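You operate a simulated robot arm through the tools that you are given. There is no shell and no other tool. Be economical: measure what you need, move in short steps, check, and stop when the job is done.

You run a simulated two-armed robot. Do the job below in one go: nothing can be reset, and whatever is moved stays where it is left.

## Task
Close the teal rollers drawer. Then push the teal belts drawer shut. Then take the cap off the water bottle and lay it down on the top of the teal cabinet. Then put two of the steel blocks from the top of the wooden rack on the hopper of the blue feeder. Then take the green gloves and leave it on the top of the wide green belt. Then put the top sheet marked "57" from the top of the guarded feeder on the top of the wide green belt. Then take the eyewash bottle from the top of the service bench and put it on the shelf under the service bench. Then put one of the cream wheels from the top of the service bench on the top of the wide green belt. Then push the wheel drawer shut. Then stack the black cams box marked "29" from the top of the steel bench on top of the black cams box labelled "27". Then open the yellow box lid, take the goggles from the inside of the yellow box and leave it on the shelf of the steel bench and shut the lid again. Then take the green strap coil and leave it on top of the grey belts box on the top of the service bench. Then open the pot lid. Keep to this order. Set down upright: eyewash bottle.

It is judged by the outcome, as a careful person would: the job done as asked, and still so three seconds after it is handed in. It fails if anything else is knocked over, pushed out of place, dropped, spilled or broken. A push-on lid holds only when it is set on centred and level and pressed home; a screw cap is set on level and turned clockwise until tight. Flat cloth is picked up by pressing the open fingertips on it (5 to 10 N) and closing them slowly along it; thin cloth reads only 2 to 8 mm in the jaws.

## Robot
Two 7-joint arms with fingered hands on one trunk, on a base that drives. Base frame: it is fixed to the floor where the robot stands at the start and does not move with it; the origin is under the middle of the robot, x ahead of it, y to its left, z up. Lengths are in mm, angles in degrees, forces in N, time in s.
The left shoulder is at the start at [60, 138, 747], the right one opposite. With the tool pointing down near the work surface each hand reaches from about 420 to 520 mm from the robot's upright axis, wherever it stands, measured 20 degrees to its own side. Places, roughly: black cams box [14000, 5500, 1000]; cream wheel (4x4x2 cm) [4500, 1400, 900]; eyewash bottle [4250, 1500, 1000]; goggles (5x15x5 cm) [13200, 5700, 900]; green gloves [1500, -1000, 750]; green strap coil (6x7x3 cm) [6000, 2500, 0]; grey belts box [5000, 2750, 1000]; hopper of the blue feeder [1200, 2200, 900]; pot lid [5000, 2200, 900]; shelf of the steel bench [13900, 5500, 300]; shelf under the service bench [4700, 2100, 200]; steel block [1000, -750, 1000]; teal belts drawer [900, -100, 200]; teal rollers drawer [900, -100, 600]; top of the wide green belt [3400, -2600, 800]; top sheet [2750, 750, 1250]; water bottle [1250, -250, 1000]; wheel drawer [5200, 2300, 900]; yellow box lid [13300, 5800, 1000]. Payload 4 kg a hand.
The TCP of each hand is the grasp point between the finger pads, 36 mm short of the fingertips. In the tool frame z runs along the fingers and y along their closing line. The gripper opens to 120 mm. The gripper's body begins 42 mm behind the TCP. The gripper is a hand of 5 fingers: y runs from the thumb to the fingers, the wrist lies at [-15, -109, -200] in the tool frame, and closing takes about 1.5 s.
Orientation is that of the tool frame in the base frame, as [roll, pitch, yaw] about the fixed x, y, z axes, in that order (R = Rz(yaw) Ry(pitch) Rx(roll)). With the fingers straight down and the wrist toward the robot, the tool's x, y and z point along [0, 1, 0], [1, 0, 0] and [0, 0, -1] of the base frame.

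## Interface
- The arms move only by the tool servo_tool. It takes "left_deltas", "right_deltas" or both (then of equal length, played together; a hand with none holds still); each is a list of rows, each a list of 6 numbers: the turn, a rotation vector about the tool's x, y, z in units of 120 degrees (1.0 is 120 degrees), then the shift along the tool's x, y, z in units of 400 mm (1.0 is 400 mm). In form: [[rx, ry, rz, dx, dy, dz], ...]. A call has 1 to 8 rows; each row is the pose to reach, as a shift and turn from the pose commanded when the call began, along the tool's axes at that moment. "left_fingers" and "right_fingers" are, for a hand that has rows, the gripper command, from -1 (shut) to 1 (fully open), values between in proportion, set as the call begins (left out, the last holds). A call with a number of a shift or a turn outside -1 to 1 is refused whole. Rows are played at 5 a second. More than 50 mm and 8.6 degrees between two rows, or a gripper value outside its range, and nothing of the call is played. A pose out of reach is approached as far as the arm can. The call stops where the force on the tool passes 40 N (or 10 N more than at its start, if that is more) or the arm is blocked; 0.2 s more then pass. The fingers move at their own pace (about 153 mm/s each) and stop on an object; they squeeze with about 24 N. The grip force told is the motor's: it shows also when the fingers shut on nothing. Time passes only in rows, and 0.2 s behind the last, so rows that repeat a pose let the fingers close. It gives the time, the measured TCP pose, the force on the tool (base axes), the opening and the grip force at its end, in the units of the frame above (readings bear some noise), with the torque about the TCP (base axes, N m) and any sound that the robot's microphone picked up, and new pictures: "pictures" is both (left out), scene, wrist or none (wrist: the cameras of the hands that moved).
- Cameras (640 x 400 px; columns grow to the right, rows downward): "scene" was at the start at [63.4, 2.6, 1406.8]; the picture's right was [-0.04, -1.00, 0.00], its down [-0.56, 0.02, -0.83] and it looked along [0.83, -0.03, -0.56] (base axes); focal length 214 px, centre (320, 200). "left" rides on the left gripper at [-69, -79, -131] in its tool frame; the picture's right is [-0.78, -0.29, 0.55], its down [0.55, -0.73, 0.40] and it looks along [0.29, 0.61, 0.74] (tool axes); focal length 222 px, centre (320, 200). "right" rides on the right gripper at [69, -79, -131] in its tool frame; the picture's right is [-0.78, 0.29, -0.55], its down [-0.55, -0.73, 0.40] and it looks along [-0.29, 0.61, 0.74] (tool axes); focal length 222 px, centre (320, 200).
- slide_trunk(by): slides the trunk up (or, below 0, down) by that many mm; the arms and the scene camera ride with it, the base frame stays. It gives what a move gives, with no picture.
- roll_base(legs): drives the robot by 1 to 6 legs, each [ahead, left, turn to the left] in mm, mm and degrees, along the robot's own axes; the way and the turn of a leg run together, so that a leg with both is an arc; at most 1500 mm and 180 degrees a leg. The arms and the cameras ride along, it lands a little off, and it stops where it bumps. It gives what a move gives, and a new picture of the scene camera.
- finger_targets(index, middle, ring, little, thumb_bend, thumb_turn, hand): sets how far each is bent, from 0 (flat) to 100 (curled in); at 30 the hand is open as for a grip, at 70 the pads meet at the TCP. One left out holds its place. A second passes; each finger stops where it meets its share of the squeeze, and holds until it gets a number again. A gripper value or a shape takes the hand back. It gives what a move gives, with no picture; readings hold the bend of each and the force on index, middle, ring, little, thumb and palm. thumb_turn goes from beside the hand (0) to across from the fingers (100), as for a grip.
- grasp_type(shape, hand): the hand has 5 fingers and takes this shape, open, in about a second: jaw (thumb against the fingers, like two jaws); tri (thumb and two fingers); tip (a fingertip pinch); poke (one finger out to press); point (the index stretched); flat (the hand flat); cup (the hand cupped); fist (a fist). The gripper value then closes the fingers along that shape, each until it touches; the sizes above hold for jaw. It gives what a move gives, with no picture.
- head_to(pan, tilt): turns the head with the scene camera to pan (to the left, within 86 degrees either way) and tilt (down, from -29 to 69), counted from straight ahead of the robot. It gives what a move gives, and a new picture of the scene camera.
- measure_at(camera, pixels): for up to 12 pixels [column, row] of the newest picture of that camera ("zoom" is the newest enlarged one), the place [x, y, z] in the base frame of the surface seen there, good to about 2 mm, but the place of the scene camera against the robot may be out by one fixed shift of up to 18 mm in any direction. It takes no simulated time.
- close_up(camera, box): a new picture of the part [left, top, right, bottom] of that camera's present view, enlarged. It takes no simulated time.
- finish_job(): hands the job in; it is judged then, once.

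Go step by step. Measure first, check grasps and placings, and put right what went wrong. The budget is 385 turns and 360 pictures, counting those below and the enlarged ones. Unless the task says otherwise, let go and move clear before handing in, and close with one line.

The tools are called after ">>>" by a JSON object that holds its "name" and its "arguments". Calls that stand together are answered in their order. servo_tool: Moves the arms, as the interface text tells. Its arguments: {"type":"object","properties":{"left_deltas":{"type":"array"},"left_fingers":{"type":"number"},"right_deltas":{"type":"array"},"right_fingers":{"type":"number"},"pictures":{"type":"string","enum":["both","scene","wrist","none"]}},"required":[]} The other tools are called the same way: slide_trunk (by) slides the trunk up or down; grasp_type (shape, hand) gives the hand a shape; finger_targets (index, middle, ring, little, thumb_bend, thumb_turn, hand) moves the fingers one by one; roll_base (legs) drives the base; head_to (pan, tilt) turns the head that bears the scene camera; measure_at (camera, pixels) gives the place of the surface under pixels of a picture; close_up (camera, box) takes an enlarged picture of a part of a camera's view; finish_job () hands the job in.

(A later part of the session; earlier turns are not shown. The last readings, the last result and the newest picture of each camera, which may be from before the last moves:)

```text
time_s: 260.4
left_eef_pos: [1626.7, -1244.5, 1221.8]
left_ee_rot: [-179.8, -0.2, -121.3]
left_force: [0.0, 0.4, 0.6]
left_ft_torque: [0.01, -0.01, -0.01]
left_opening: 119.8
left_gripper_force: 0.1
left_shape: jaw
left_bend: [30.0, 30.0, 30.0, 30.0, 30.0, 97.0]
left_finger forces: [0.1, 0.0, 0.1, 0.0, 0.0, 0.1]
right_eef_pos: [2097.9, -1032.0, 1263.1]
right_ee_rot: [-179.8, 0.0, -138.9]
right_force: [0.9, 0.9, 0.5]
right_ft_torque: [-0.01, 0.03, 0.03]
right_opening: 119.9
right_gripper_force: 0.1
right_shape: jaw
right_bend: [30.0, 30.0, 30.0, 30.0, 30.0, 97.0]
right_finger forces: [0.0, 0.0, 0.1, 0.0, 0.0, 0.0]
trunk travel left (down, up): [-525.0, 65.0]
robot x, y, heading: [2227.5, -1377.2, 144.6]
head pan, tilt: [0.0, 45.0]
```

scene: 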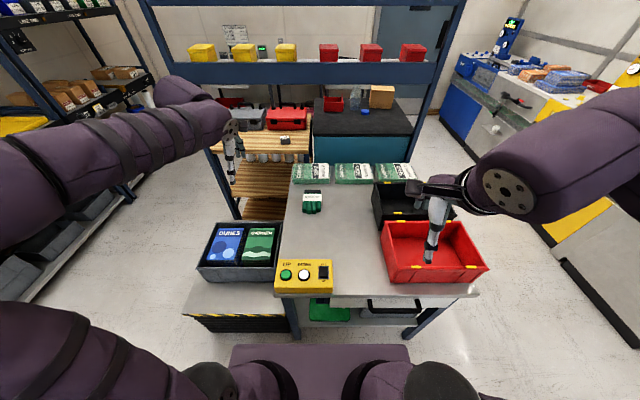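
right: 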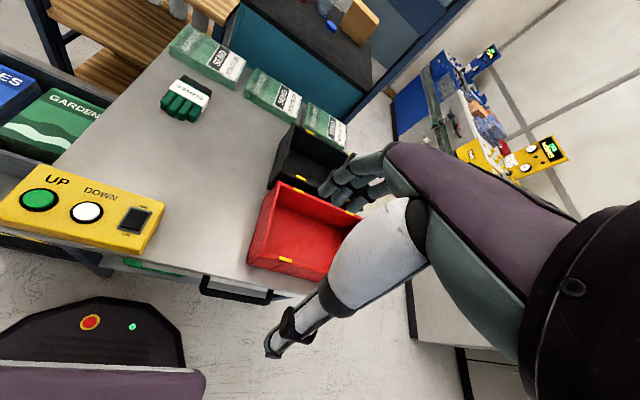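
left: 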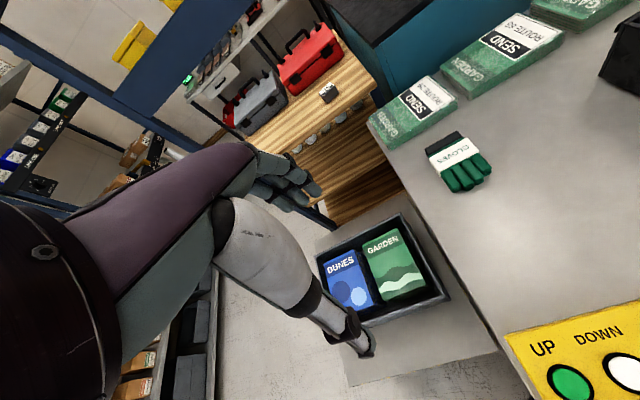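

Gloves clearly visible in the left view (px 455,163). Measuring them.

>>> {"name": "measure_at", "arguments": {"camera": "left", "pixels": [[455, 158], [432, 148], [460, 135], [478, 150], [440, 168], [455, 185], [488, 180], [470, 185], [500, 230]]}}

>>> {"name": "close_up", "arguments": {"camera": "left", "box": [390, 110, 540, 210]}}

```text
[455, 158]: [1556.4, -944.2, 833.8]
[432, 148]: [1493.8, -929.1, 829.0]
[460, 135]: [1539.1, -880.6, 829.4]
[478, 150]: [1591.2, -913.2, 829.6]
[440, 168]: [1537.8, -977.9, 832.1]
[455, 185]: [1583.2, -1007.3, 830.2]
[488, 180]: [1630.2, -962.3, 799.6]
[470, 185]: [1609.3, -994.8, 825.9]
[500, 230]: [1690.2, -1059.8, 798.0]
```

```text
4.00 times, centred on (465, 160) of left
```

zoom: 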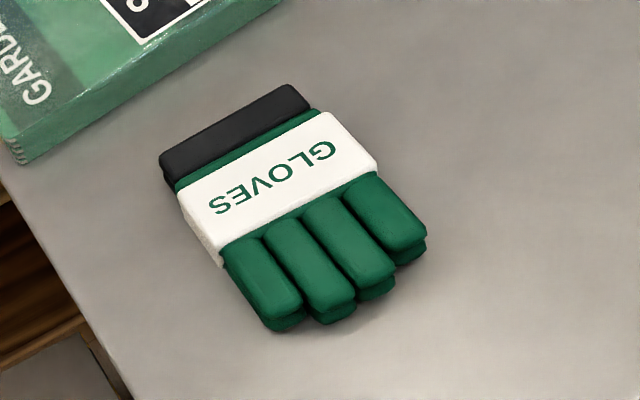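

Gloves: centre [1557,-944], ~85 mm wide across [.63,.77], top 833, bench 799. Moving the left hand over them, rotating clockwise to grip across the width.

>>> {"name": "servo_tool", "arguments": {"left_deltas": [[0, 0, 0.068, -0.069, 0.067, 0.03], [0, 0, 0.136, -0.138, 0.135, 0.06], [0, 0, 0.204, -0.207, 0.202, 0.1], [0, 0, 0.272, -0.276, 0.27, 0.14], [0, 0, 0.34, -0.345, 0.337, 0.18], [0, 0, 0.408, -0.414, 0.404, 0.22], [0, 0, 0.476, -0.483, 0.472, 0.26], [0, 0, 0.544, -0.5515, 0.539, 0.3]], "pictures": "none"}}

>>> {"name": "servo_tool", "arguments": {"left_deltas": [[0, 0, 0.068, 0, 0, 0.05], [0, 0, 0.136, 0, 0, 0.1], [0, 0, 0.204, 0, 0, 0.15], [0, 0, 0.272, 0, 0, 0.2], [0, 0, 0.272, 0, 0, 0.25]], "pictures": "both"}}

```text
time_s: 262.2
left_eef_pos: [1559.7, -954.9, 1094.2]
left_ee_rot: [-178.6, 0.0, 174.0]
left_force: [3.1, 2.7, 4.4]
left_ft_torque: [-0.23, 0.24, -0.08]
left_opening: 119.6
left_gripper_force: 0.0
left_shape: jaw
left_bend: [30.0, 30.0, 30.0, 30.0, 30.0, 97.0]
left_finger forces: [0.0, 0.0, 0.0, 0.0, 0.1, 0.0]
left hand out of reach, approached as far as the arm can: row 8
right_eef_pos: [2093.4, -1031.4, 1263.1]
right_ee_rot: [-179.7, 0.1, -139.1]
right_force: [-1.5, -0.1, 0.5]
right_ft_torque: [0.03, -0.12, -0.01]
right_opening: 119.8
right_gripper_force: 0.0
right_shape: jaw
right_bend: [30.0, 30.0, 30.0, 30.0, 30.0, 97.0]
right_finger forces: [0.1, 0.1, 0.0, 0.0, 0.0, 0.0]
trunk travel left (down, up): [-525.0, 65.0]
robot x, y, heading: [2229.0, -1379.0, 144.3]
head pan, tilt: [0.0, 45.0]
```

```text
time_s: 263.4
left_eef_pos: [1589.8, -984.0, 1011.7]
left_ee_rot: [-179.9, 0.2, 140.6]
left_force: [-0.1, -0.4, 0.2]
left_ft_torque: [0.01, -0.03, 0.0]
left_opening: 119.6
left_gripper_force: 0.0
left_shape: jaw
left_bend: [30.0, 30.0, 30.0, 30.0, 30.0, 97.0]
left_finger forces: [0.0, 0.0, 0.0, 0.0, 0.0, 0.1]
left hand out of reach, approached as far as the arm can: row 1, 2, 3, 4, 5
right_eef_pos: [2097.3, -1034.5, 1264.7]
right_ee_rot: [-179.8, 0.0, -139.1]
right_force: [0.2, -0.7, -1.0]
right_ft_torque: [0.03, -0.01, -0.01]
right_opening: 120.0
right_gripper_force: 0.0
right_shape: jaw
right_bend: [30.0, 30.0, 30.0, 30.0, 30.0, 97.0]
right_finger forces: [0.0, 0.1, 0.1, 0.0, 0.0, 0.1]
trunk travel left (down, up): [-525.0, 65.0]
robot x, y, heading: [2225.2, -1382.0, 144.2]
head pan, tilt: [0.0, 45.0]
```

scene: 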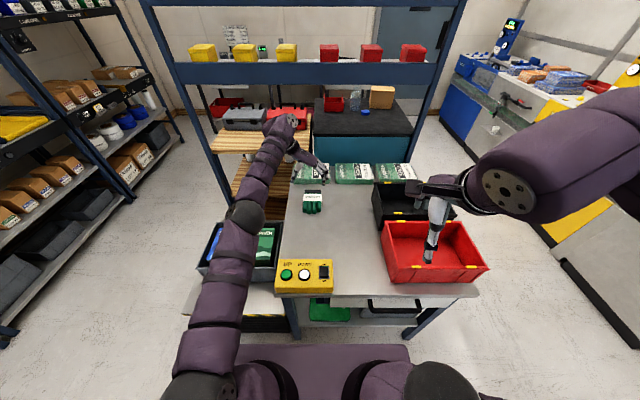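
left: 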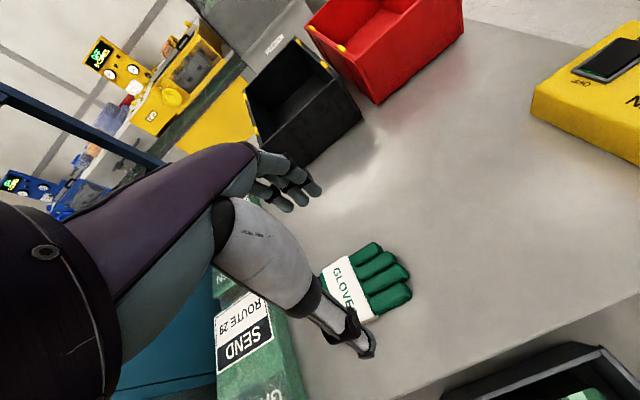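

Arm is near full stretch; lowering the trunk 100 mm gives more reach, and I'll grip slightly nearer the finger end of the gloves.

>>> {"name": "slide_trunk", "arguments": {"by": -80}}

>>> {"name": "servo_tool", "arguments": {"left_deltas": [[0, 0, 0, 0.02, 0.005, 0], [0, 0, 0, 0.04, 0.01, 0], [0, 0, 0, 0.06, 0.013, 0.02], [0, 0, 0, 0.07, 0.013, 0.04]], "pictures": "both"}}

```text
time_s: 264.6
left_eef_pos: [1591.1, -982.6, 932.5]
left_ee_rot: [-179.9, 0.2, 140.8]
left_force: [0.2, -0.7, 1.0]
left_ft_torque: [-0.01, -0.02, -0.02]
left_opening: 119.7
left_gripper_force: 0.1
left_shape: jaw
left_bend: [30.0, 30.0, 30.0, 30.0, 30.0, 97.0]
left_finger forces: [0.0, 0.1, 0.0, 0.0, 0.1, 0.0]
right_eef_pos: [2098.0, -1033.1, 1184.8]
right_ee_rot: [-179.9, 0.0, -139.1]
right_force: [-0.1, -0.7, 0.1]
right_ft_torque: [-0.01, 0.02, 0.0]
right_opening: 119.9
right_gripper_force: 0.0
right_shape: jaw
right_bend: [30.0, 30.0, 30.0, 30.0, 30.0, 97.0]
right_finger forces: [0.1, 0.1, 0.0, 0.0, 0.0, 0.1]
trunk travel left (down, up): [-445.0, 145.0]
robot x, y, heading: [2230.6, -1378.3, 144.3]
head pan, tilt: [0.0, 45.0]
```

```text
time_s: 265.6
left_eef_pos: [1591.7, -981.1, 926.2]
left_ee_rot: [-180.0, 0.2, 140.7]
left_force: [-0.2, 0.4, 0.0]
left_ft_torque: [-0.02, 0.02, 0.0]
left_opening: 119.8
left_gripper_force: 0.0
left_shape: jaw
left_bend: [30.0, 30.0, 30.0, 30.0, 30.0, 97.0]
left_finger forces: [0.1, 0.1, 0.1, 0.0, 0.0, 0.0]
left hand out of reach, approached as far as the arm can: row 1, 2, 3, 4
right_eef_pos: [2097.4, -1033.0, 1183.1]
right_ee_rot: [-179.9, 0.0, -139.0]
right_force: [-0.2, -1.0, -0.2]
right_ft_torque: [0.03, -0.04, -0.03]
right_opening: 119.9
right_gripper_force: 0.0
right_shape: jaw
right_bend: [30.0, 30.0, 30.0, 30.0, 30.0, 97.0]
right_finger forces: [0.1, 0.0, 0.0, 0.0, 0.1, 0.1]
trunk travel left (down, up): [-445.0, 145.0]
robot x, y, heading: [2232.8, -1376.8, 144.3]
head pan, tilt: [0.0, 45.0]
```

scene: 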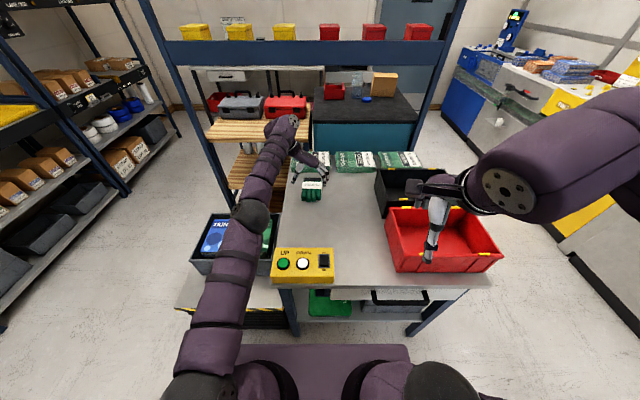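
left: 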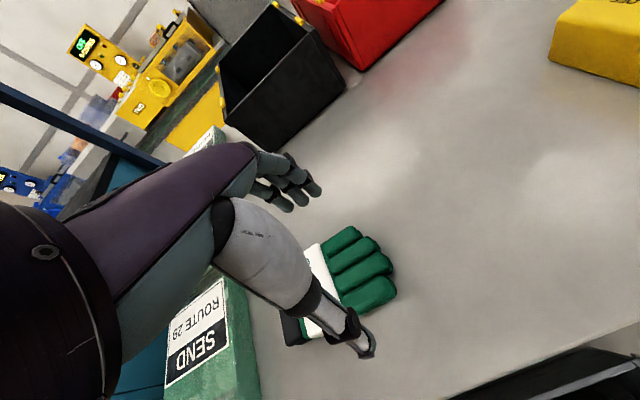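

Just short by ~25 mm. Turning the hand 11° back brings the wrist nearer, allowing the TCP to reach further over the gloves; descending too.

>>> {"name": "servo_tool", "arguments": {"left_deltas": [[0, 0, -0.05, 0.02, 0.003, 0.03], [0, 0, -0.095, 0.04, 0.006, 0.06], [0, 0, -0.095, 0.0615, 0.008, 0.1], [0, 0, -0.095, 0.0615, 0.008, 0.15], [0, 0, -0.095, 0.0615, 0.008, 0.208]], "pictures": "wrist"}}

```text
time_s: 266.8
left_eef_pos: [1575.0, -961.9, 844.2]
left_ee_rot: [-179.9, 0.2, 152.1]
left_force: [-0.4, -0.3, 0.3]
left_ft_torque: [0.02, -0.02, -0.04]
left_opening: 119.9
left_gripper_force: 0.1
left_shape: jaw
left_bend: [30.0, 30.0, 30.0, 30.0, 30.0, 97.0]
left_finger forces: [0.1, 0.1, 0.0, 0.1, 0.1, 0.0]
right_eef_pos: [2097.6, -1032.6, 1184.6]
right_ee_rot: [-179.7, -0.1, -139.1]
right_force: [0.3, -0.1, -0.2]
right_ft_torque: [0.0, 0.03, 0.01]
right_opening: 119.6
right_gripper_force: 0.0
right_shape: jaw
right_bend: [30.0, 30.0, 30.0, 30.0, 30.0, 97.0]
right_finger forces: [0.0, 0.0, 0.0, 0.0, 0.0, 0.0]
trunk travel left (down, up): [-445.0, 145.0]
robot x, y, heading: [2234.1, -1380.1, 144.5]
head pan, tilt: [0.0, 45.0]
```

left: 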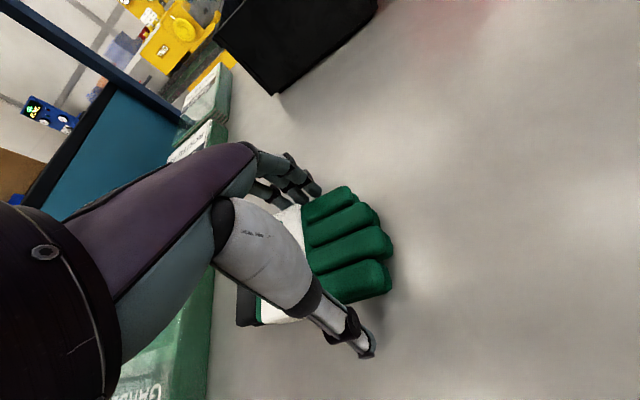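

Perfect placement around the gloves. Closing the left hand.

>>> {"name": "servo_tool", "arguments": {"left_deltas": [[0, 0, 0, 0, 0, 0], [0, 0, 0, 0, 0, 0], [0, 0, 0, 0, 0, 0], [0, 0, 0, 0, 0, 0], [0, 0, 0, 0, 0, 0], [0, 0, 0, 0, 0, 0], [0, 0, 0, 0, 0, 0]], "left_fingers": -0.7, "pictures": "none"}}

>>> {"name": "servo_tool", "arguments": {"left_deltas": [[0, 0, 0, 0, 0, -0.06], [0, 0, 0, 0, 0, -0.14], [0, 0, 0, 0, 0, -0.22], [0, 0, 0, -0.05, 0, -0.3]], "pictures": "both"}}

```text
time_s: 268.4
left_eef_pos: [1574.4, -961.7, 843.5]
left_ee_rot: [-179.8, 0.1, 152.2]
left_force: [0.2, 0.6, -0.3]
left_ft_torque: [0.07, -0.02, -0.06]
left_opening: 86.5
left_gripper_force: 24.2
left_shape: jaw
left_bend: [36.0, 38.0, 35.0, 58.0, 40.0, 99.0]
left_finger forces: [11.6, 6.2, 2.7, 1.3, 21.4, 0.0]
right_eef_pos: [2098.1, -1031.8, 1183.5]
right_ee_rot: [-179.9, -0.1, -139.0]
right_force: [1.4, -0.4, 0.0]
right_ft_torque: [-0.01, -0.06, 0.04]
right_opening: 119.7
right_gripper_force: 0.0
right_shape: jaw
right_bend: [30.0, 30.0, 30.0, 30.0, 30.0, 97.0]
right_finger forces: [0.0, 0.0, 0.1, 0.0, 0.0, 0.1]
trunk travel left (down, up): [-445.0, 145.0]
robot x, y, heading: [2234.1, -1379.5, 144.2]
head pan, tilt: [0.0, 45.0]
```

```text
time_s: 269.4
left_eef_pos: [1591.6, -970.3, 965.9]
left_ee_rot: [-179.9, 0.1, 152.2]
left_force: [-0.3, 0.1, -0.4]
left_ft_torque: [-0.01, -0.03, -0.01]
left_opening: 86.0
left_gripper_force: 24.0
left_shape: jaw
left_bend: [36.0, 38.0, 36.0, 60.0, 40.0, 98.0]
left_finger forces: [11.7, 6.1, 2.6, 1.1, 21.5, 0.1]
left hand out of reach, approached as far as the arm can: row 3
right_eef_pos: [2097.3, -1032.9, 1183.5]
right_ee_rot: [-179.9, -0.1, -139.1]
right_force: [0.0, 0.8, 0.5]
right_ft_torque: [-0.01, 0.02, 0.03]
right_opening: 119.8
right_gripper_force: 0.0
right_shape: jaw
right_bend: [30.0, 30.0, 30.0, 30.0, 30.0, 97.0]
right_finger forces: [0.1, 0.0, 0.1, 0.0, 0.0, 0.1]
trunk travel left (down, up): [-445.0, 145.0]
robot x, y, heading: [2231.5, -1381.9, 144.1]
head pan, tilt: [0.0, 45.0]
```

scene: 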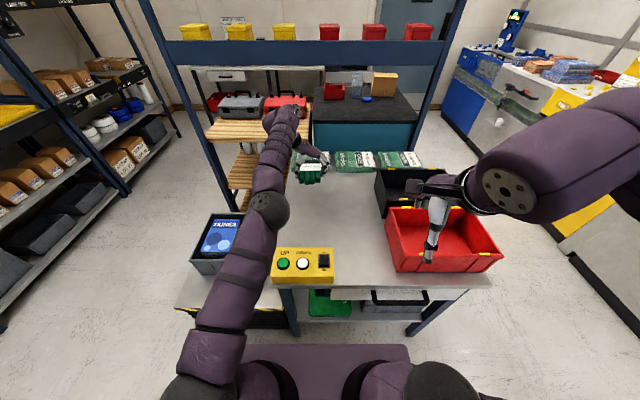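
left: 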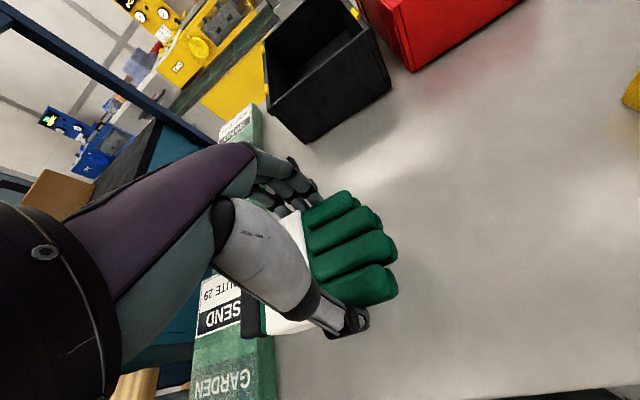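

Gloves lifted. Raising further and drawing back over the bench, well above the control box.

>>> {"name": "servo_tool", "arguments": {"left_deltas": [[0, 0, 0, -0.08, 0, -0.08], [0, 0, 0, -0.16, 0, -0.16], [0, 0, 0, -0.24, 0, -0.24], [0, 0, 0, -0.32, 0, -0.32], [0, 0, 0, -0.42, 0, -0.36], [0, 0, 0, -0.52, 0, -0.38], [0, 0, 0, -0.62, 0, -0.4], [0, 0, 0, -0.72, 0, -0.42]], "pictures": "none"}}

>>> {"name": "slide_trunk", "arguments": {"by": 80}}

>>> {"name": "roll_base", "arguments": {"legs": [[-400, 0, 0], [0, 0, 145]]}}

>>> {"name": "head_to", "arguments": {"pan": 0, "tilt": 25}}

```text
time_s: 271.2
left_eef_pos: [1657.4, -1059.3, 1217.4]
left_ee_rot: [-179.8, 0.2, 152.2]
left_force: [0.4, 0.5, -0.5]
left_ft_torque: [-0.06, 0.01, 0.01]
left_opening: 86.1
left_gripper_force: 23.3
left_shape: jaw
left_bend: [36.0, 38.0, 36.0, 65.0, 40.0, 98.0]
left_finger forces: [12.1, 6.1, 2.7, 1.6, 22.1, 0.0]
left hand out of reach, approached as far as the arm can: row 1, 2, 3, 4, 5, 6, 7, 8
right_eef_pos: [2098.9, -1031.3, 1183.5]
right_ee_rot: [-179.9, -0.1, -139.1]
right_force: [0.3, 0.3, 0.7]
right_ft_torque: [0.02, 0.05, -0.02]
right_opening: 119.4
right_gripper_force: 0.1
right_shape: jaw
right_bend: [30.0, 30.0, 30.0, 30.0, 30.0, 97.0]
right_finger forces: [0.0, 0.1, 0.0, 0.0, 0.1, 0.1]
trunk travel left (down, up): [-445.0, 145.0]
robot x, y, heading: [2228.5, -1378.8, 144.2]
head pan, tilt: [0.0, 45.0]
```

```text
time_s: 272.4
left_eef_pos: [1655.4, -1059.5, 1295.0]
left_ee_rot: [-179.7, 0.1, 152.3]
left_force: [0.2, -1.2, -0.9]
left_ft_torque: [-0.01, -0.04, 0.02]
left_opening: 86.5
left_gripper_force: 24.1
left_shape: jaw
left_bend: [36.0, 38.0, 36.0, 65.0, 40.0, 98.0]
left_finger forces: [12.0, 6.1, 2.8, 1.7, 22.1, 0.0]
right_eef_pos: [2096.6, -1032.3, 1262.7]
right_ee_rot: [-179.9, 0.0, -139.1]
right_force: [-0.1, 0.2, -0.4]
right_ft_torque: [0.01, 0.02, 0.0]
right_opening: 119.9
right_gripper_force: 0.1
right_shape: jaw
right_bend: [30.0, 30.0, 30.0, 30.0, 30.0, 97.0]
right_finger forces: [0.0, 0.0, 0.0, 0.1, 0.1, 0.1]
trunk travel left (down, up): [-525.0, 65.0]
robot x, y, heading: [2232.5, -1378.4, 144.1]
head pan, tilt: [0.0, 45.0]
```

```text
time_s: 280.8
left_eef_pos: [2846.1, -2202.3, 1296.2]
left_ee_rot: [-179.8, 0.1, -62.5]
left_force: [0.1, 0.3, -1.5]
left_ft_torque: [0.05, 0.02, 0.02]
left_opening: 86.2
left_gripper_force: 23.9
left_shape: jaw
left_bend: [36.0, 38.0, 36.0, 65.0, 40.0, 98.0]
left_finger forces: [12.2, 6.0, 2.5, 1.4, 21.9, 0.0]
right_eef_pos: [2467.3, -1972.5, 1264.9]
right_ee_rot: [-179.9, 0.0, 6.1]
right_force: [0.8, -0.1, 1.1]
right_ft_torque: [0.03, 0.01, -0.01]
right_opening: 120.0
right_gripper_force: 0.0
right_shape: jaw
right_bend: [30.0, 30.0, 30.0, 30.0, 30.0, 97.0]
right_finger forces: [0.0, 0.0, 0.1, 0.0, 0.0, 0.0]
trunk travel left (down, up): [-525.0, 65.0]
robot x, y, heading: [2556.3, -1610.3, -70.7]
head pan, tilt: [0.0, 45.0]
```

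scene: 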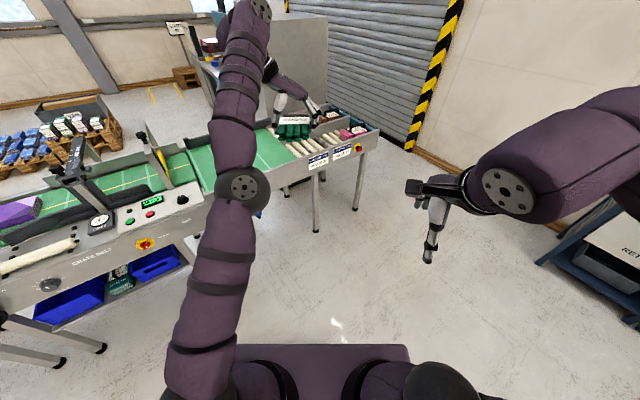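

```text
time_s: 281.7
left_eef_pos: [2846.3, -2201.6, 1295.5]
left_ee_rot: [-179.8, 0.1, -62.5]
left_force: [0.1, 0.0, -1.3]
left_ft_torque: [0.06, 0.02, 0.01]
left_opening: 86.2
left_gripper_force: 24.2
left_shape: jaw
left_bend: [36.0, 38.0, 36.0, 65.0, 40.0, 98.0]
left_finger forces: [12.1, 6.0, 2.5, 1.4, 21.9, 0.0]
right_eef_pos: [2467.6, -1974.0, 1263.6]
right_ee_rot: [-180.0, 0.0, 6.2]
right_force: [-1.1, -0.1, -0.4]
right_ft_torque: [0.03, 0.0, 0.0]
right_opening: 119.8
right_gripper_force: 0.1
right_shape: jaw
right_bend: [30.0, 30.0, 30.0, 30.0, 30.0, 97.0]
right_finger forces: [0.0, 0.0, 0.0, 0.0, 0.0, 0.0]
trunk travel left (down, up): [-525.0, 65.0]
robot x, y, heading: [2552.3, -1611.8, -70.2]
head pan, tilt: [0.0, 25.0]
```

scene: 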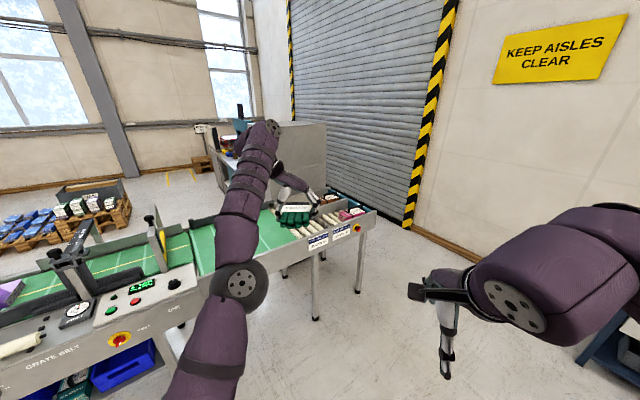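

The green belt lies ahead-left (px 200–290, 215–270). Measuring and zooming to identify the wide belt at ~[3400,-2600,800].

>>> {"name": "measure_at", "arguments": {"camera": "scene", "pixels": [[275, 230], [265, 250], [205, 245], [200, 270], [100, 270], [30, 300], [120, 225], [290, 240], [310, 220], [170, 300], [100, 345]]}}

>>> {"name": "head_to", "arguments": {"pan": 40, "tilt": 30}}

```text
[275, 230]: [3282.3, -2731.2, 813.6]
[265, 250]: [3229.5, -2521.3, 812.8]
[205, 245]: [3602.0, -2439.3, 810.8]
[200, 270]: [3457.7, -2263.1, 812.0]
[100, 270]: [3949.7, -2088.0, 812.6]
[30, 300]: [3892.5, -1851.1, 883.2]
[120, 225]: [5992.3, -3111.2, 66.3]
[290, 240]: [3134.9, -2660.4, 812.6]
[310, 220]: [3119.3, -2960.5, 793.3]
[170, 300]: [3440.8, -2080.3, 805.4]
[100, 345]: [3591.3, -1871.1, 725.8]
```

```text
time_s: 282.7
left_eef_pos: [2846.5, -2203.0, 1295.3]
left_ee_rot: [-179.7, 0.1, -62.6]
left_force: [-0.2, 0.9, -0.3]
left_ft_torque: [0.04, -0.02, 0.0]
left_opening: 86.4
left_gripper_force: 24.3
left_shape: jaw
left_bend: [36.0, 38.0, 36.0, 65.0, 40.0, 98.0]
left_finger forces: [12.1, 6.1, 2.6, 1.5, 21.9, 0.0]
right_eef_pos: [2467.4, -1972.7, 1264.6]
right_ee_rot: [-179.9, 0.0, 6.1]
right_force: [0.5, -0.3, -0.5]
right_ft_torque: [-0.03, 0.04, 0.01]
right_opening: 119.7
right_gripper_force: 0.0
right_shape: jaw
right_bend: [30.0, 30.0, 30.0, 30.0, 30.0, 97.0]
right_finger forces: [0.1, 0.0, 0.1, 0.0, 0.0, 0.0]
trunk travel left (down, up): [-525.0, 65.0]
robot x, y, heading: [2557.6, -1609.7, -70.6]
head pan, tilt: [40.0, 30.0]
```

scene: 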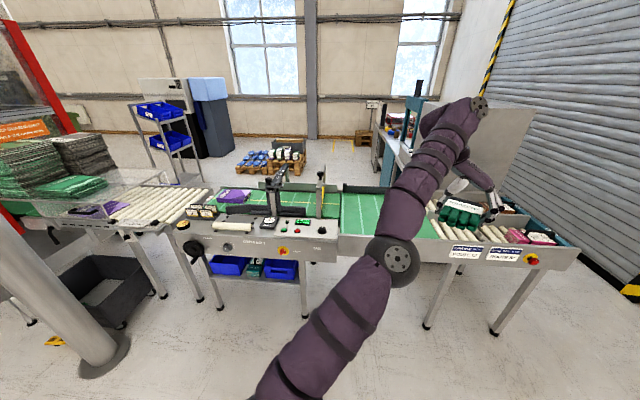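

The wide belt lies at f≈4040–4440, lat −350…200 in aisle axes. Turning to face it squarely and driving up to ~600 mm from its middle.

>>> {"name": "roll_base", "arguments": {"legs": [[0, 0, 35], [580, -195, 0]]}}

>>> {"name": "head_to", "arguments": {"pan": 0, "tilt": 42}}

```text
time_s: 287.9
left_eef_pos: [3490.9, -2430.3, 1295.2]
left_ee_rot: [-179.8, 0.2, -27.6]
left_force: [-0.8, -0.2, -1.1]
left_ft_torque: [0.05, 0.03, -0.01]
left_opening: 86.3
left_gripper_force: 23.9
left_shape: jaw
left_bend: [36.0, 38.0, 36.0, 65.0, 40.0, 98.0]
left_finger forces: [12.0, 5.9, 2.6, 1.4, 21.8, 0.0]
right_eef_pos: [3047.5, -2458.5, 1264.6]
right_ee_rot: [-179.8, -0.1, 41.1]
right_force: [0.1, -0.2, 0.4]
right_ft_torque: [0.0, 0.0, -0.02]
right_opening: 119.6
right_gripper_force: 0.0
right_shape: jaw
right_bend: [30.0, 30.0, 30.0, 30.0, 30.0, 97.0]
right_finger forces: [0.0, 0.1, 0.1, 0.1, 0.1, 0.1]
trunk travel left (down, up): [-525.0, 65.0]
robot x, y, heading: [2912.0, -2110.7, -35.8]
head pan, tilt: [40.0, 30.0]
```

scene: 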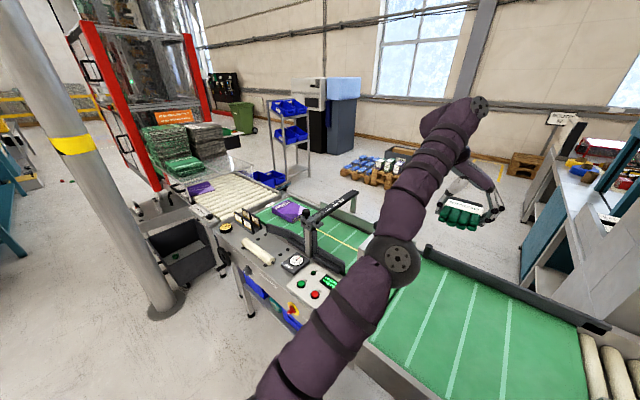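

```text
time_s: 288.9
left_eef_pos: [3490.5, -2428.1, 1295.3]
left_ee_rot: [-179.8, 0.1, -27.5]
left_force: [0.0, 0.4, -1.7]
left_ft_torque: [0.0, 0.05, -0.02]
left_opening: 86.6
left_gripper_force: 24.3
left_shape: jaw
left_bend: [36.0, 38.0, 36.0, 65.0, 40.0, 98.0]
left_finger forces: [12.0, 5.9, 2.6, 1.3, 21.8, 0.0]
right_eef_pos: [3047.7, -2457.3, 1264.2]
right_ee_rot: [-179.9, 0.1, 41.1]
right_force: [-0.3, -0.1, 0.3]
right_ft_torque: [0.02, 0.02, -0.03]
right_opening: 119.6
right_gripper_force: 0.1
right_shape: jaw
right_bend: [30.0, 30.0, 30.0, 30.0, 30.0, 97.0]
right_finger forces: [0.0, 0.0, 0.0, 0.0, 0.0, 0.0]
trunk travel left (down, up): [-525.0, 65.0]
robot x, y, heading: [2912.0, -2114.2, -35.3]
head pan, tilt: [0.0, 42.0]
```

scene: 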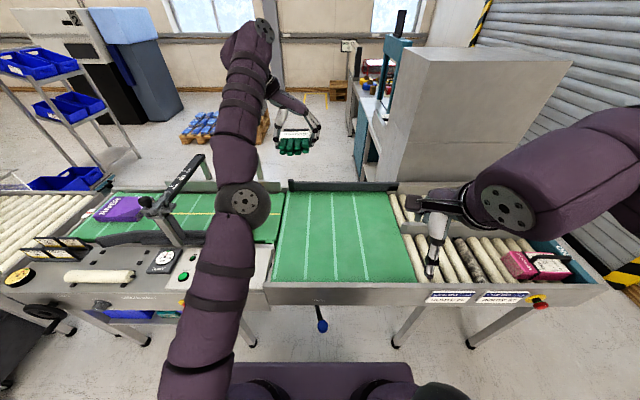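

The wide green belt is straight ahead (px 275–410, 190–285), empty. Measuring it to choose spots.

>>> {"name": "measure_at", "arguments": {"camera": "scene", "pixels": [[290, 200], [385, 200], [285, 270], [400, 270], [340, 235], [300, 235], [380, 235], [340, 188]]}}

```text
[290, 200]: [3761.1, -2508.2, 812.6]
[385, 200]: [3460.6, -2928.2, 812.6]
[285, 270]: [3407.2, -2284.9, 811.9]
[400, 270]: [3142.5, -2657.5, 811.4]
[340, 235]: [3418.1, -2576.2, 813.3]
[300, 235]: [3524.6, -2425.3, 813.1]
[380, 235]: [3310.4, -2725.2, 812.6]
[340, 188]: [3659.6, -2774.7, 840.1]
```

Gloves hang right over a free spot of the belt (belt z≈800). Lowering straight down to z≈860 first.

>>> {"name": "servo_tool", "arguments": {"left_deltas": [[0, 0, 0, 0, 0, 0.12], [0, 0, 0, 0, 0, 0.24], [0, 0, 0, 0, 0, 0.36], [0, 0, 0, 0, 0, 0.48], [0, 0, 0, 0, 0, 0.6], [0, 0, 0, 0, 0, 0.72], [0, 0, 0, 0, 0, 0.84], [0, 0, 0, 0, 0, 0.96]], "pictures": "none"}}

>>> {"name": "servo_tool", "arguments": {"left_deltas": [[0, 0, 0, 0, 0, 0.07], [0, 0, 0, 0, 0, 0.125]], "pictures": "both"}}

```text
time_s: 290.7
left_eef_pos: [3600.0, -2423.6, 1076.7]
left_ee_rot: [-179.6, 0.9, -29.6]
left_force: [-0.4, 0.6, -1.0]
left_ft_torque: [-0.01, 0.02, -0.02]
left_opening: 86.1
left_gripper_force: 24.0
left_shape: jaw
left_bend: [36.0, 38.0, 36.0, 65.0, 40.0, 98.0]
left_finger forces: [12.0, 6.0, 2.7, 1.8, 22.1, 0.0]
left hand out of reach, approached as far as the arm can: row 1, 2, 3, 4, 5, 6, 7, 8
right_eef_pos: [3047.4, -2456.1, 1265.0]
right_ee_rot: [-180.0, 0.1, 41.1]
right_force: [-0.9, 0.3, -0.1]
right_ft_torque: [-0.02, -0.03, 0.02]
right_opening: 119.8
right_gripper_force: 0.0
right_shape: jaw
right_bend: [30.0, 30.0, 30.0, 30.0, 30.0, 97.0]
right_finger forces: [0.0, 0.0, 0.0, 0.0, 0.0, 0.0]
trunk travel left (down, up): [-525.0, 65.0]
robot x, y, heading: [2914.1, -2109.4, -35.5]
head pan, tilt: [0.0, 42.0]
```

```text
time_s: 291.3
left_eef_pos: [3600.0, -2425.1, 1025.0]
left_ee_rot: [-179.7, 0.1, -27.6]
left_force: [0.5, -0.4, -1.1]
left_ft_torque: [0.06, 0.01, 0.0]
left_opening: 86.2
left_gripper_force: 24.4
left_shape: jaw
left_bend: [36.0, 38.0, 36.0, 65.0, 40.0, 98.0]
left_finger forces: [11.6, 5.8, 2.6, 2.0, 21.3, 0.1]
right_eef_pos: [3048.2, -2458.9, 1263.8]
right_ee_rot: [-179.9, 0.0, 41.1]
right_force: [0.2, 0.2, -0.1]
right_ft_torque: [0.0, 0.01, -0.04]
right_opening: 119.6
right_gripper_force: 0.1
right_shape: jaw
right_bend: [30.0, 30.0, 30.0, 30.0, 30.0, 97.0]
right_finger forces: [0.1, 0.1, 0.0, 0.0, 0.0, 0.1]
trunk travel left (down, up): [-525.0, 65.0]
robot x, y, heading: [2915.8, -2114.7, -35.7]
head pan, tilt: [0.0, 42.0]
```

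scene: 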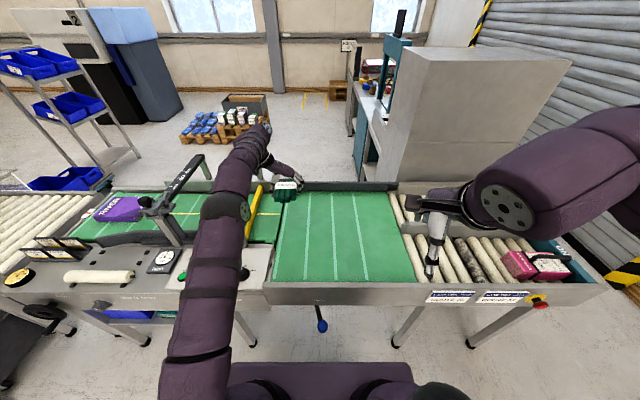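
left: 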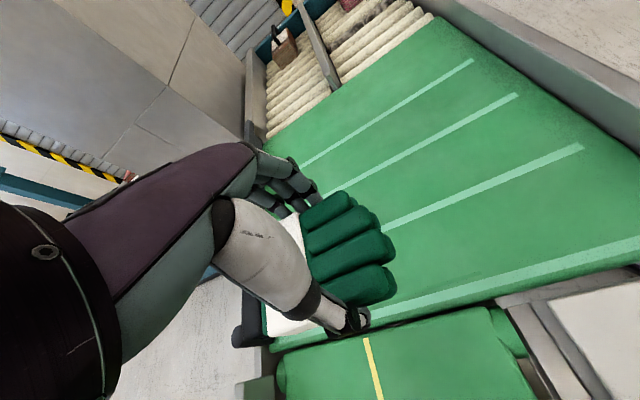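

The arm was stretched and drifted outward; the gloves are near the belt's back-left corner. Bringing them back toward the middle, then checking.

>>> {"name": "servo_tool", "arguments": {"left_deltas": [[0, 0, 0, -0.06, 0.04, 0.0], [0, 0, 0, -0.12, 0.08, 0.0], [0, 0, 0, -0.18, 0.12, 0.02], [0, 0, 0, -0.24, 0.15, 0.04], [0, 0, 0, -0.3, 0.17, 0.08], [0, 0, 0, -0.3, 0.17, 0.16], [0, 0, 0, -0.3, 0.17, 0.24], [0, 0, 0, -0.3, 0.17, 0.32]], "pictures": "both"}}

```text
time_s: 293.1
left_eef_pos: [3462.4, -2428.7, 898.3]
left_ee_rot: [-179.8, 0.2, -27.6]
left_force: [0.0, -0.5, -0.9]
left_ft_torque: [0.02, 0.03, -0.05]
left_opening: 85.8
left_gripper_force: 23.9
left_shape: jaw
left_bend: [36.0, 38.0, 36.0, 65.0, 40.0, 98.0]
left_finger forces: [11.6, 5.6, 2.6, 1.7, 21.2, 0.0]
right_eef_pos: [3048.5, -2457.9, 1263.2]
right_ee_rot: [-179.8, 0.0, 41.2]
right_force: [0.2, 0.4, 0.6]
right_ft_torque: [0.02, 0.0, -0.01]
right_opening: 119.8
right_gripper_force: 0.0
right_shape: jaw
right_bend: [30.0, 30.0, 30.0, 30.0, 30.0, 97.0]
right_finger forces: [0.0, 0.1, 0.0, 0.0, 0.0, 0.1]
trunk travel left (down, up): [-525.0, 65.0]
robot x, y, heading: [2916.6, -2110.8, -35.4]
head pan, tilt: [0.0, 42.0]
```

scene: 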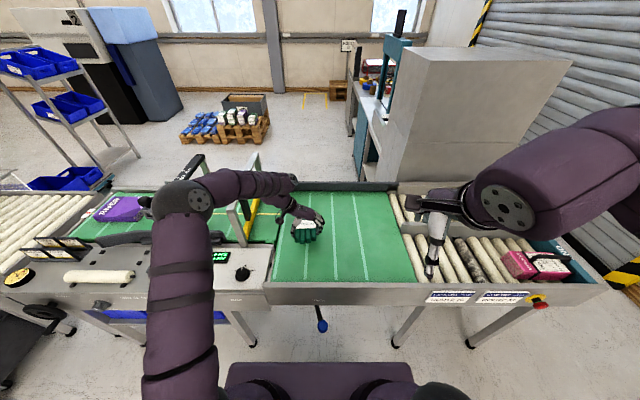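
left: 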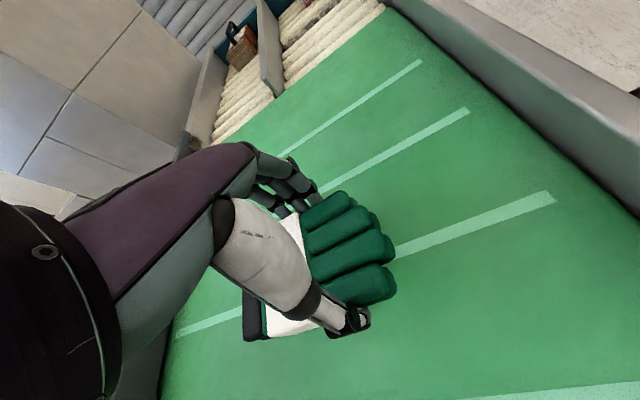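

Gloves are over the belt. Lowering the last 52 mm gently.

>>> {"name": "servo_tool", "arguments": {"left_deltas": [[0, 0, 0, 0, 0, 0.05], [0, 0, 0, 0, 0, 0.1], [0, 0, 0, 0, 0, 0.125], [0, 0, 0, 0, 0, 0.133]], "pictures": "none"}}

>>> {"name": "servo_tool", "arguments": {"left_deltas": [[0, 0, 0, 0, 0, 0], [0, 0, 0, 0, 0, 0], [0, 0, 0, 0, 0, 0], [0, 0, 0, 0, 0, -0.06], [0, 0, 0, 0, 0, -0.14], [0, 0, 0, 0, 0, -0.24], [0, 0, 0, 0, 0, -0.34]], "left_fingers": 1, "pictures": "both"}}

```text
time_s: 294.1
left_eef_pos: [3460.9, -2428.8, 846.4]
left_ee_rot: [-180.0, 0.2, -27.7]
left_force: [-1.1, 0.2, -0.1]
left_ft_torque: [0.02, -0.13, 0.01]
left_opening: 86.2
left_gripper_force: 24.0
left_shape: jaw
left_bend: [36.0, 38.0, 36.0, 65.0, 40.0, 98.0]
left_finger forces: [11.6, 5.6, 2.7, 3.7, 20.8, 0.1]
right_eef_pos: [3048.0, -2458.2, 1264.2]
right_ee_rot: [-179.9, 0.0, 41.0]
right_force: [0.6, -0.1, 0.1]
right_ft_torque: [-0.01, 0.0, -0.01]
right_opening: 120.0
right_gripper_force: 0.0
right_shape: jaw
right_bend: [30.0, 30.0, 30.0, 30.0, 30.0, 97.0]
right_finger forces: [0.1, 0.1, 0.0, 0.1, 0.0, 0.0]
trunk travel left (down, up): [-525.0, 65.0]
robot x, y, heading: [2911.4, -2112.5, -35.5]
head pan, tilt: [0.0, 42.0]
```

```text
time_s: 295.7
left_eef_pos: [3461.2, -2428.5, 983.1]
left_ee_rot: [-179.8, 0.2, -27.6]
left_force: [0.2, 0.0, -0.1]
left_ft_torque: [-0.03, 0.0, -0.01]
left_opening: 119.6
left_gripper_force: 0.1
left_shape: jaw
left_bend: [30.0, 30.0, 30.0, 30.0, 30.0, 97.0]
left_finger forces: [0.0, 0.0, 0.0, 0.1, 0.1, 0.1]
right_eef_pos: [3046.6, -2456.3, 1262.9]
right_ee_rot: [-179.8, -0.1, 41.1]
right_force: [0.7, 0.5, -0.1]
right_ft_torque: [0.02, -0.02, 0.0]
right_opening: 119.8
right_gripper_force: 0.1
right_shape: jaw
right_bend: [30.0, 30.0, 30.0, 30.0, 30.0, 97.0]
right_finger forces: [0.0, 0.1, 0.0, 0.0, 0.1, 0.1]
trunk travel left (down, up): [-525.0, 65.0]
robot x, y, heading: [2917.5, -2112.5, -35.6]
head pan, tilt: [0.0, 42.0]
```

scene: 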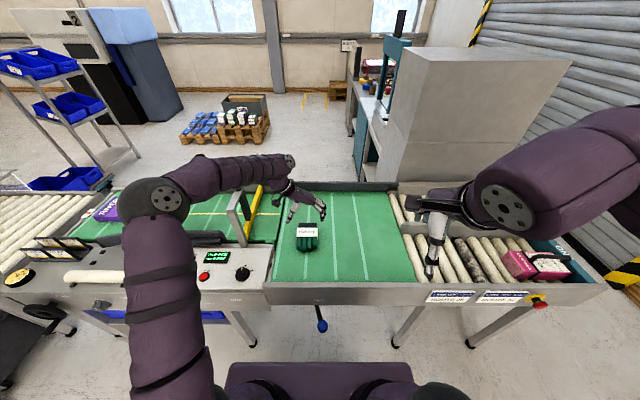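
left: 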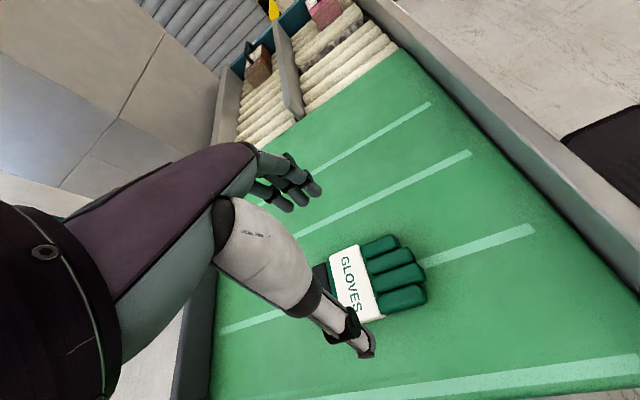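

Gloves lie on the wide belt. Retracting the left hand to its carrying posture, then driving to the guarded feeder.

>>> {"name": "servo_tool", "arguments": {"left_deltas": [[0, 0, 0, 0, 0, -0.1], [0, 0, 0, 0, 0, -0.2], [0, 0, -0.07, -0.05, -0.02, -0.3], [0, 0, -0.14, -0.1, -0.05, -0.38], [0, 0, -0.21, -0.17, -0.1, -0.45], [0, 0, -0.28, -0.24, -0.15, -0.52], [0, 0, -0.35, -0.31, -0.2, -0.6], [0, 0, -0.42, -0.36, -0.25, -0.68]], "pictures": "none"}}

>>> {"name": "servo_tool", "arguments": {"left_deltas": [[0, 0, -0.07, 0, -0.05, 0], [0, 0, -0.14, 0, -0.1, 0], [0, 0, -0.21, 0, -0.15, 0], [0, 0, -0.26, 0, -0.2, 0]], "pictures": "none"}}

>>> {"name": "roll_base", "arguments": {"legs": [[-300, 0, 0], [-500, 621, 0], [-100, 900, 0], [-900, 150, 0], [0, 0, 90]]}}

>>> {"name": "head_to", "arguments": {"pan": 0, "tilt": 25}}

```text
time_s: 297.5
left_eef_pos: [3380.5, -2273.7, 1254.2]
left_ee_rot: [-179.8, 0.0, 22.9]
left_force: [-0.2, -0.1, 0.1]
left_ft_torque: [-0.05, -0.03, -0.04]
left_opening: 119.9
left_gripper_force: 0.1
left_shape: jaw
left_bend: [30.0, 30.0, 30.0, 30.0, 30.0, 97.0]
left_finger forces: [0.0, 0.0, 0.1, 0.0, 0.0, 0.0]
right_eef_pos: [3047.4, -2457.3, 1264.4]
right_ee_rot: [-179.9, 0.0, 41.1]
right_force: [-0.2, -0.3, 0.6]
right_ft_torque: [0.02, -0.01, -0.01]
right_opening: 120.1
right_gripper_force: 0.0
right_shape: jaw
right_bend: [30.0, 30.0, 30.0, 30.0, 30.0, 97.0]
right_finger forces: [0.1, 0.0, 0.0, 0.1, 0.1, 0.0]
trunk travel left (down, up): [-525.0, 65.0]
robot x, y, heading: [2913.0, -2109.4, -35.4]
head pan, tilt: [0.0, 42.0]
```

```text
time_s: 298.5
left_eef_pos: [3350.7, -2200.6, 1254.8]
left_ee_rot: [-179.8, -0.1, 54.2]
left_force: [0.4, 0.1, -0.6]
left_ft_torque: [-0.02, 0.02, 0.02]
left_opening: 119.6
left_gripper_force: 0.0
left_shape: jaw
left_bend: [30.0, 30.0, 30.0, 30.0, 30.0, 97.0]
left_finger forces: [0.0, 0.0, 0.0, 0.0, 0.1, 0.0]
right_eef_pos: [3047.6, -2456.5, 1263.1]
right_ee_rot: [-179.9, 0.0, 41.2]
right_force: [-0.1, 0.3, -0.5]
right_ft_torque: [-0.03, 0.01, 0.04]
right_opening: 120.2
right_gripper_force: 0.0
right_shape: jaw
right_bend: [30.0, 30.0, 30.0, 30.0, 30.0, 97.0]
right_finger forces: [0.0, 0.0, 0.1, 0.0, 0.1, 0.1]
trunk travel left (down, up): [-525.0, 65.0]
robot x, y, heading: [2912.7, -2106.1, -35.5]
head pan, tilt: [0.0, 42.0]
```

```text
time_s: 317.1
left_eef_pos: [2517.9, 741.7, 1254.5]
left_ee_rot: [-179.8, -0.1, 143.5]
left_force: [0.7, -0.1, -0.4]
left_ft_torque: [-0.01, 0.0, 0.02]
left_opening: 119.6
left_gripper_force: 0.1
left_shape: jaw
left_bend: [30.0, 30.0, 30.0, 30.0, 30.0, 97.0]
left_finger forces: [0.0, 0.0, 0.0, 0.0, 0.0, 0.1]
right_eef_pos: [2773.6, 439.0, 1264.1]
right_ee_rot: [-179.8, 0.0, 130.7]
right_force: [0.0, 0.3, 0.1]
right_ft_torque: [0.0, -0.03, -0.02]
right_opening: 119.8
right_gripper_force: 0.1
right_shape: jaw
right_bend: [30.0, 30.0, 30.0, 30.0, 30.0, 97.0]
right_finger forces: [0.1, 0.0, 0.1, 0.0, 0.0, 0.1]
trunk travel left (down, up): [-525.0, 65.0]
robot x, y, heading: [2428.9, 309.3, 54.1]
head pan, tilt: [0.0, 42.0]
```

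scene: 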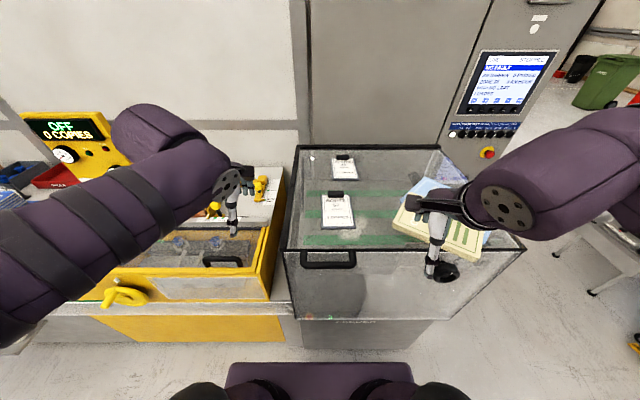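

```text
time_s: 317.9
left_eef_pos: [2519.3, 743.3, 1254.6]
left_ee_rot: [-179.8, -0.1, 143.6]
left_force: [-0.1, 0.6, -0.3]
left_ft_torque: [-0.05, -0.02, 0.01]
left_opening: 119.9
left_gripper_force: 0.0
left_shape: jaw
left_bend: [30.0, 30.0, 30.0, 30.0, 30.0, 97.0]
left_finger forces: [0.1, 0.0, 0.0, 0.0, 0.0, 0.0]
right_eef_pos: [2773.4, 439.9, 1263.3]
right_ee_rot: [-179.8, -0.1, 130.6]
right_force: [0.4, -0.6, 0.7]
right_ft_torque: [0.01, -0.01, 0.03]
right_opening: 119.8
right_gripper_force: 0.1
right_shape: jaw
right_bend: [30.0, 30.0, 30.0, 30.0, 30.0, 97.0]
right_finger forces: [0.0, 0.0, 0.0, 0.0, 0.1, 0.0]
trunk travel left (down, up): [-525.0, 65.0]
robot x, y, heading: [2427.3, 305.7, 54.1]
head pan, tilt: [0.0, 25.0]
```

scene: 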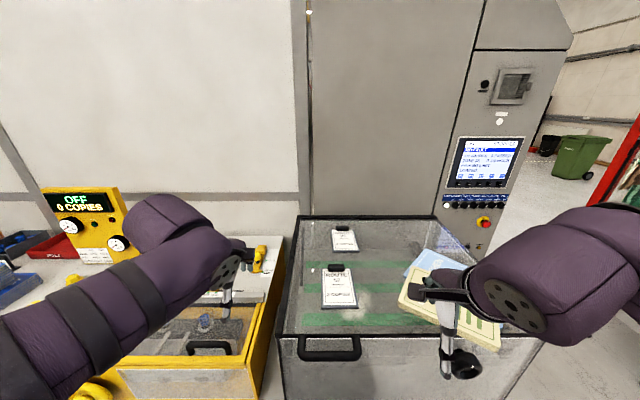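

The sheet stack is on the cage top, right under my right hand (px 440,290). Checking heights and labels.

>>> {"name": "close_up", "arguments": {"camera": "scene", "box": [270, 190, 560, 390]}}

>>> {"name": "measure_at", "arguments": {"camera": "scene", "pixels": [[430, 262], [415, 300], [480, 325], [445, 268], [500, 345], [380, 325], [340, 290], [345, 240], [420, 260], [300, 330], [520, 345], [370, 250]]}}

```text
2.00 times, centred on (415, 290) of scene
```

zoom: 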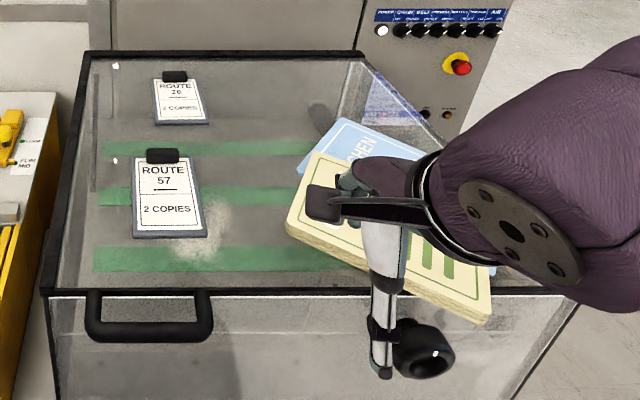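

```text
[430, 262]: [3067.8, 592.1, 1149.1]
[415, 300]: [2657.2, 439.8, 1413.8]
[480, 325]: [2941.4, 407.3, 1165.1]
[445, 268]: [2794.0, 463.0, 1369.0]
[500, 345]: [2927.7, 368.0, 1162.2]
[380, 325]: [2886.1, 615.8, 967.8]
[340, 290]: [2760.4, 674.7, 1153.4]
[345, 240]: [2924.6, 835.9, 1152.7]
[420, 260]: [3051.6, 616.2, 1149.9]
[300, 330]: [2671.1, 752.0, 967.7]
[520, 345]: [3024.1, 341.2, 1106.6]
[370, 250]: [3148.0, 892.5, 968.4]
```

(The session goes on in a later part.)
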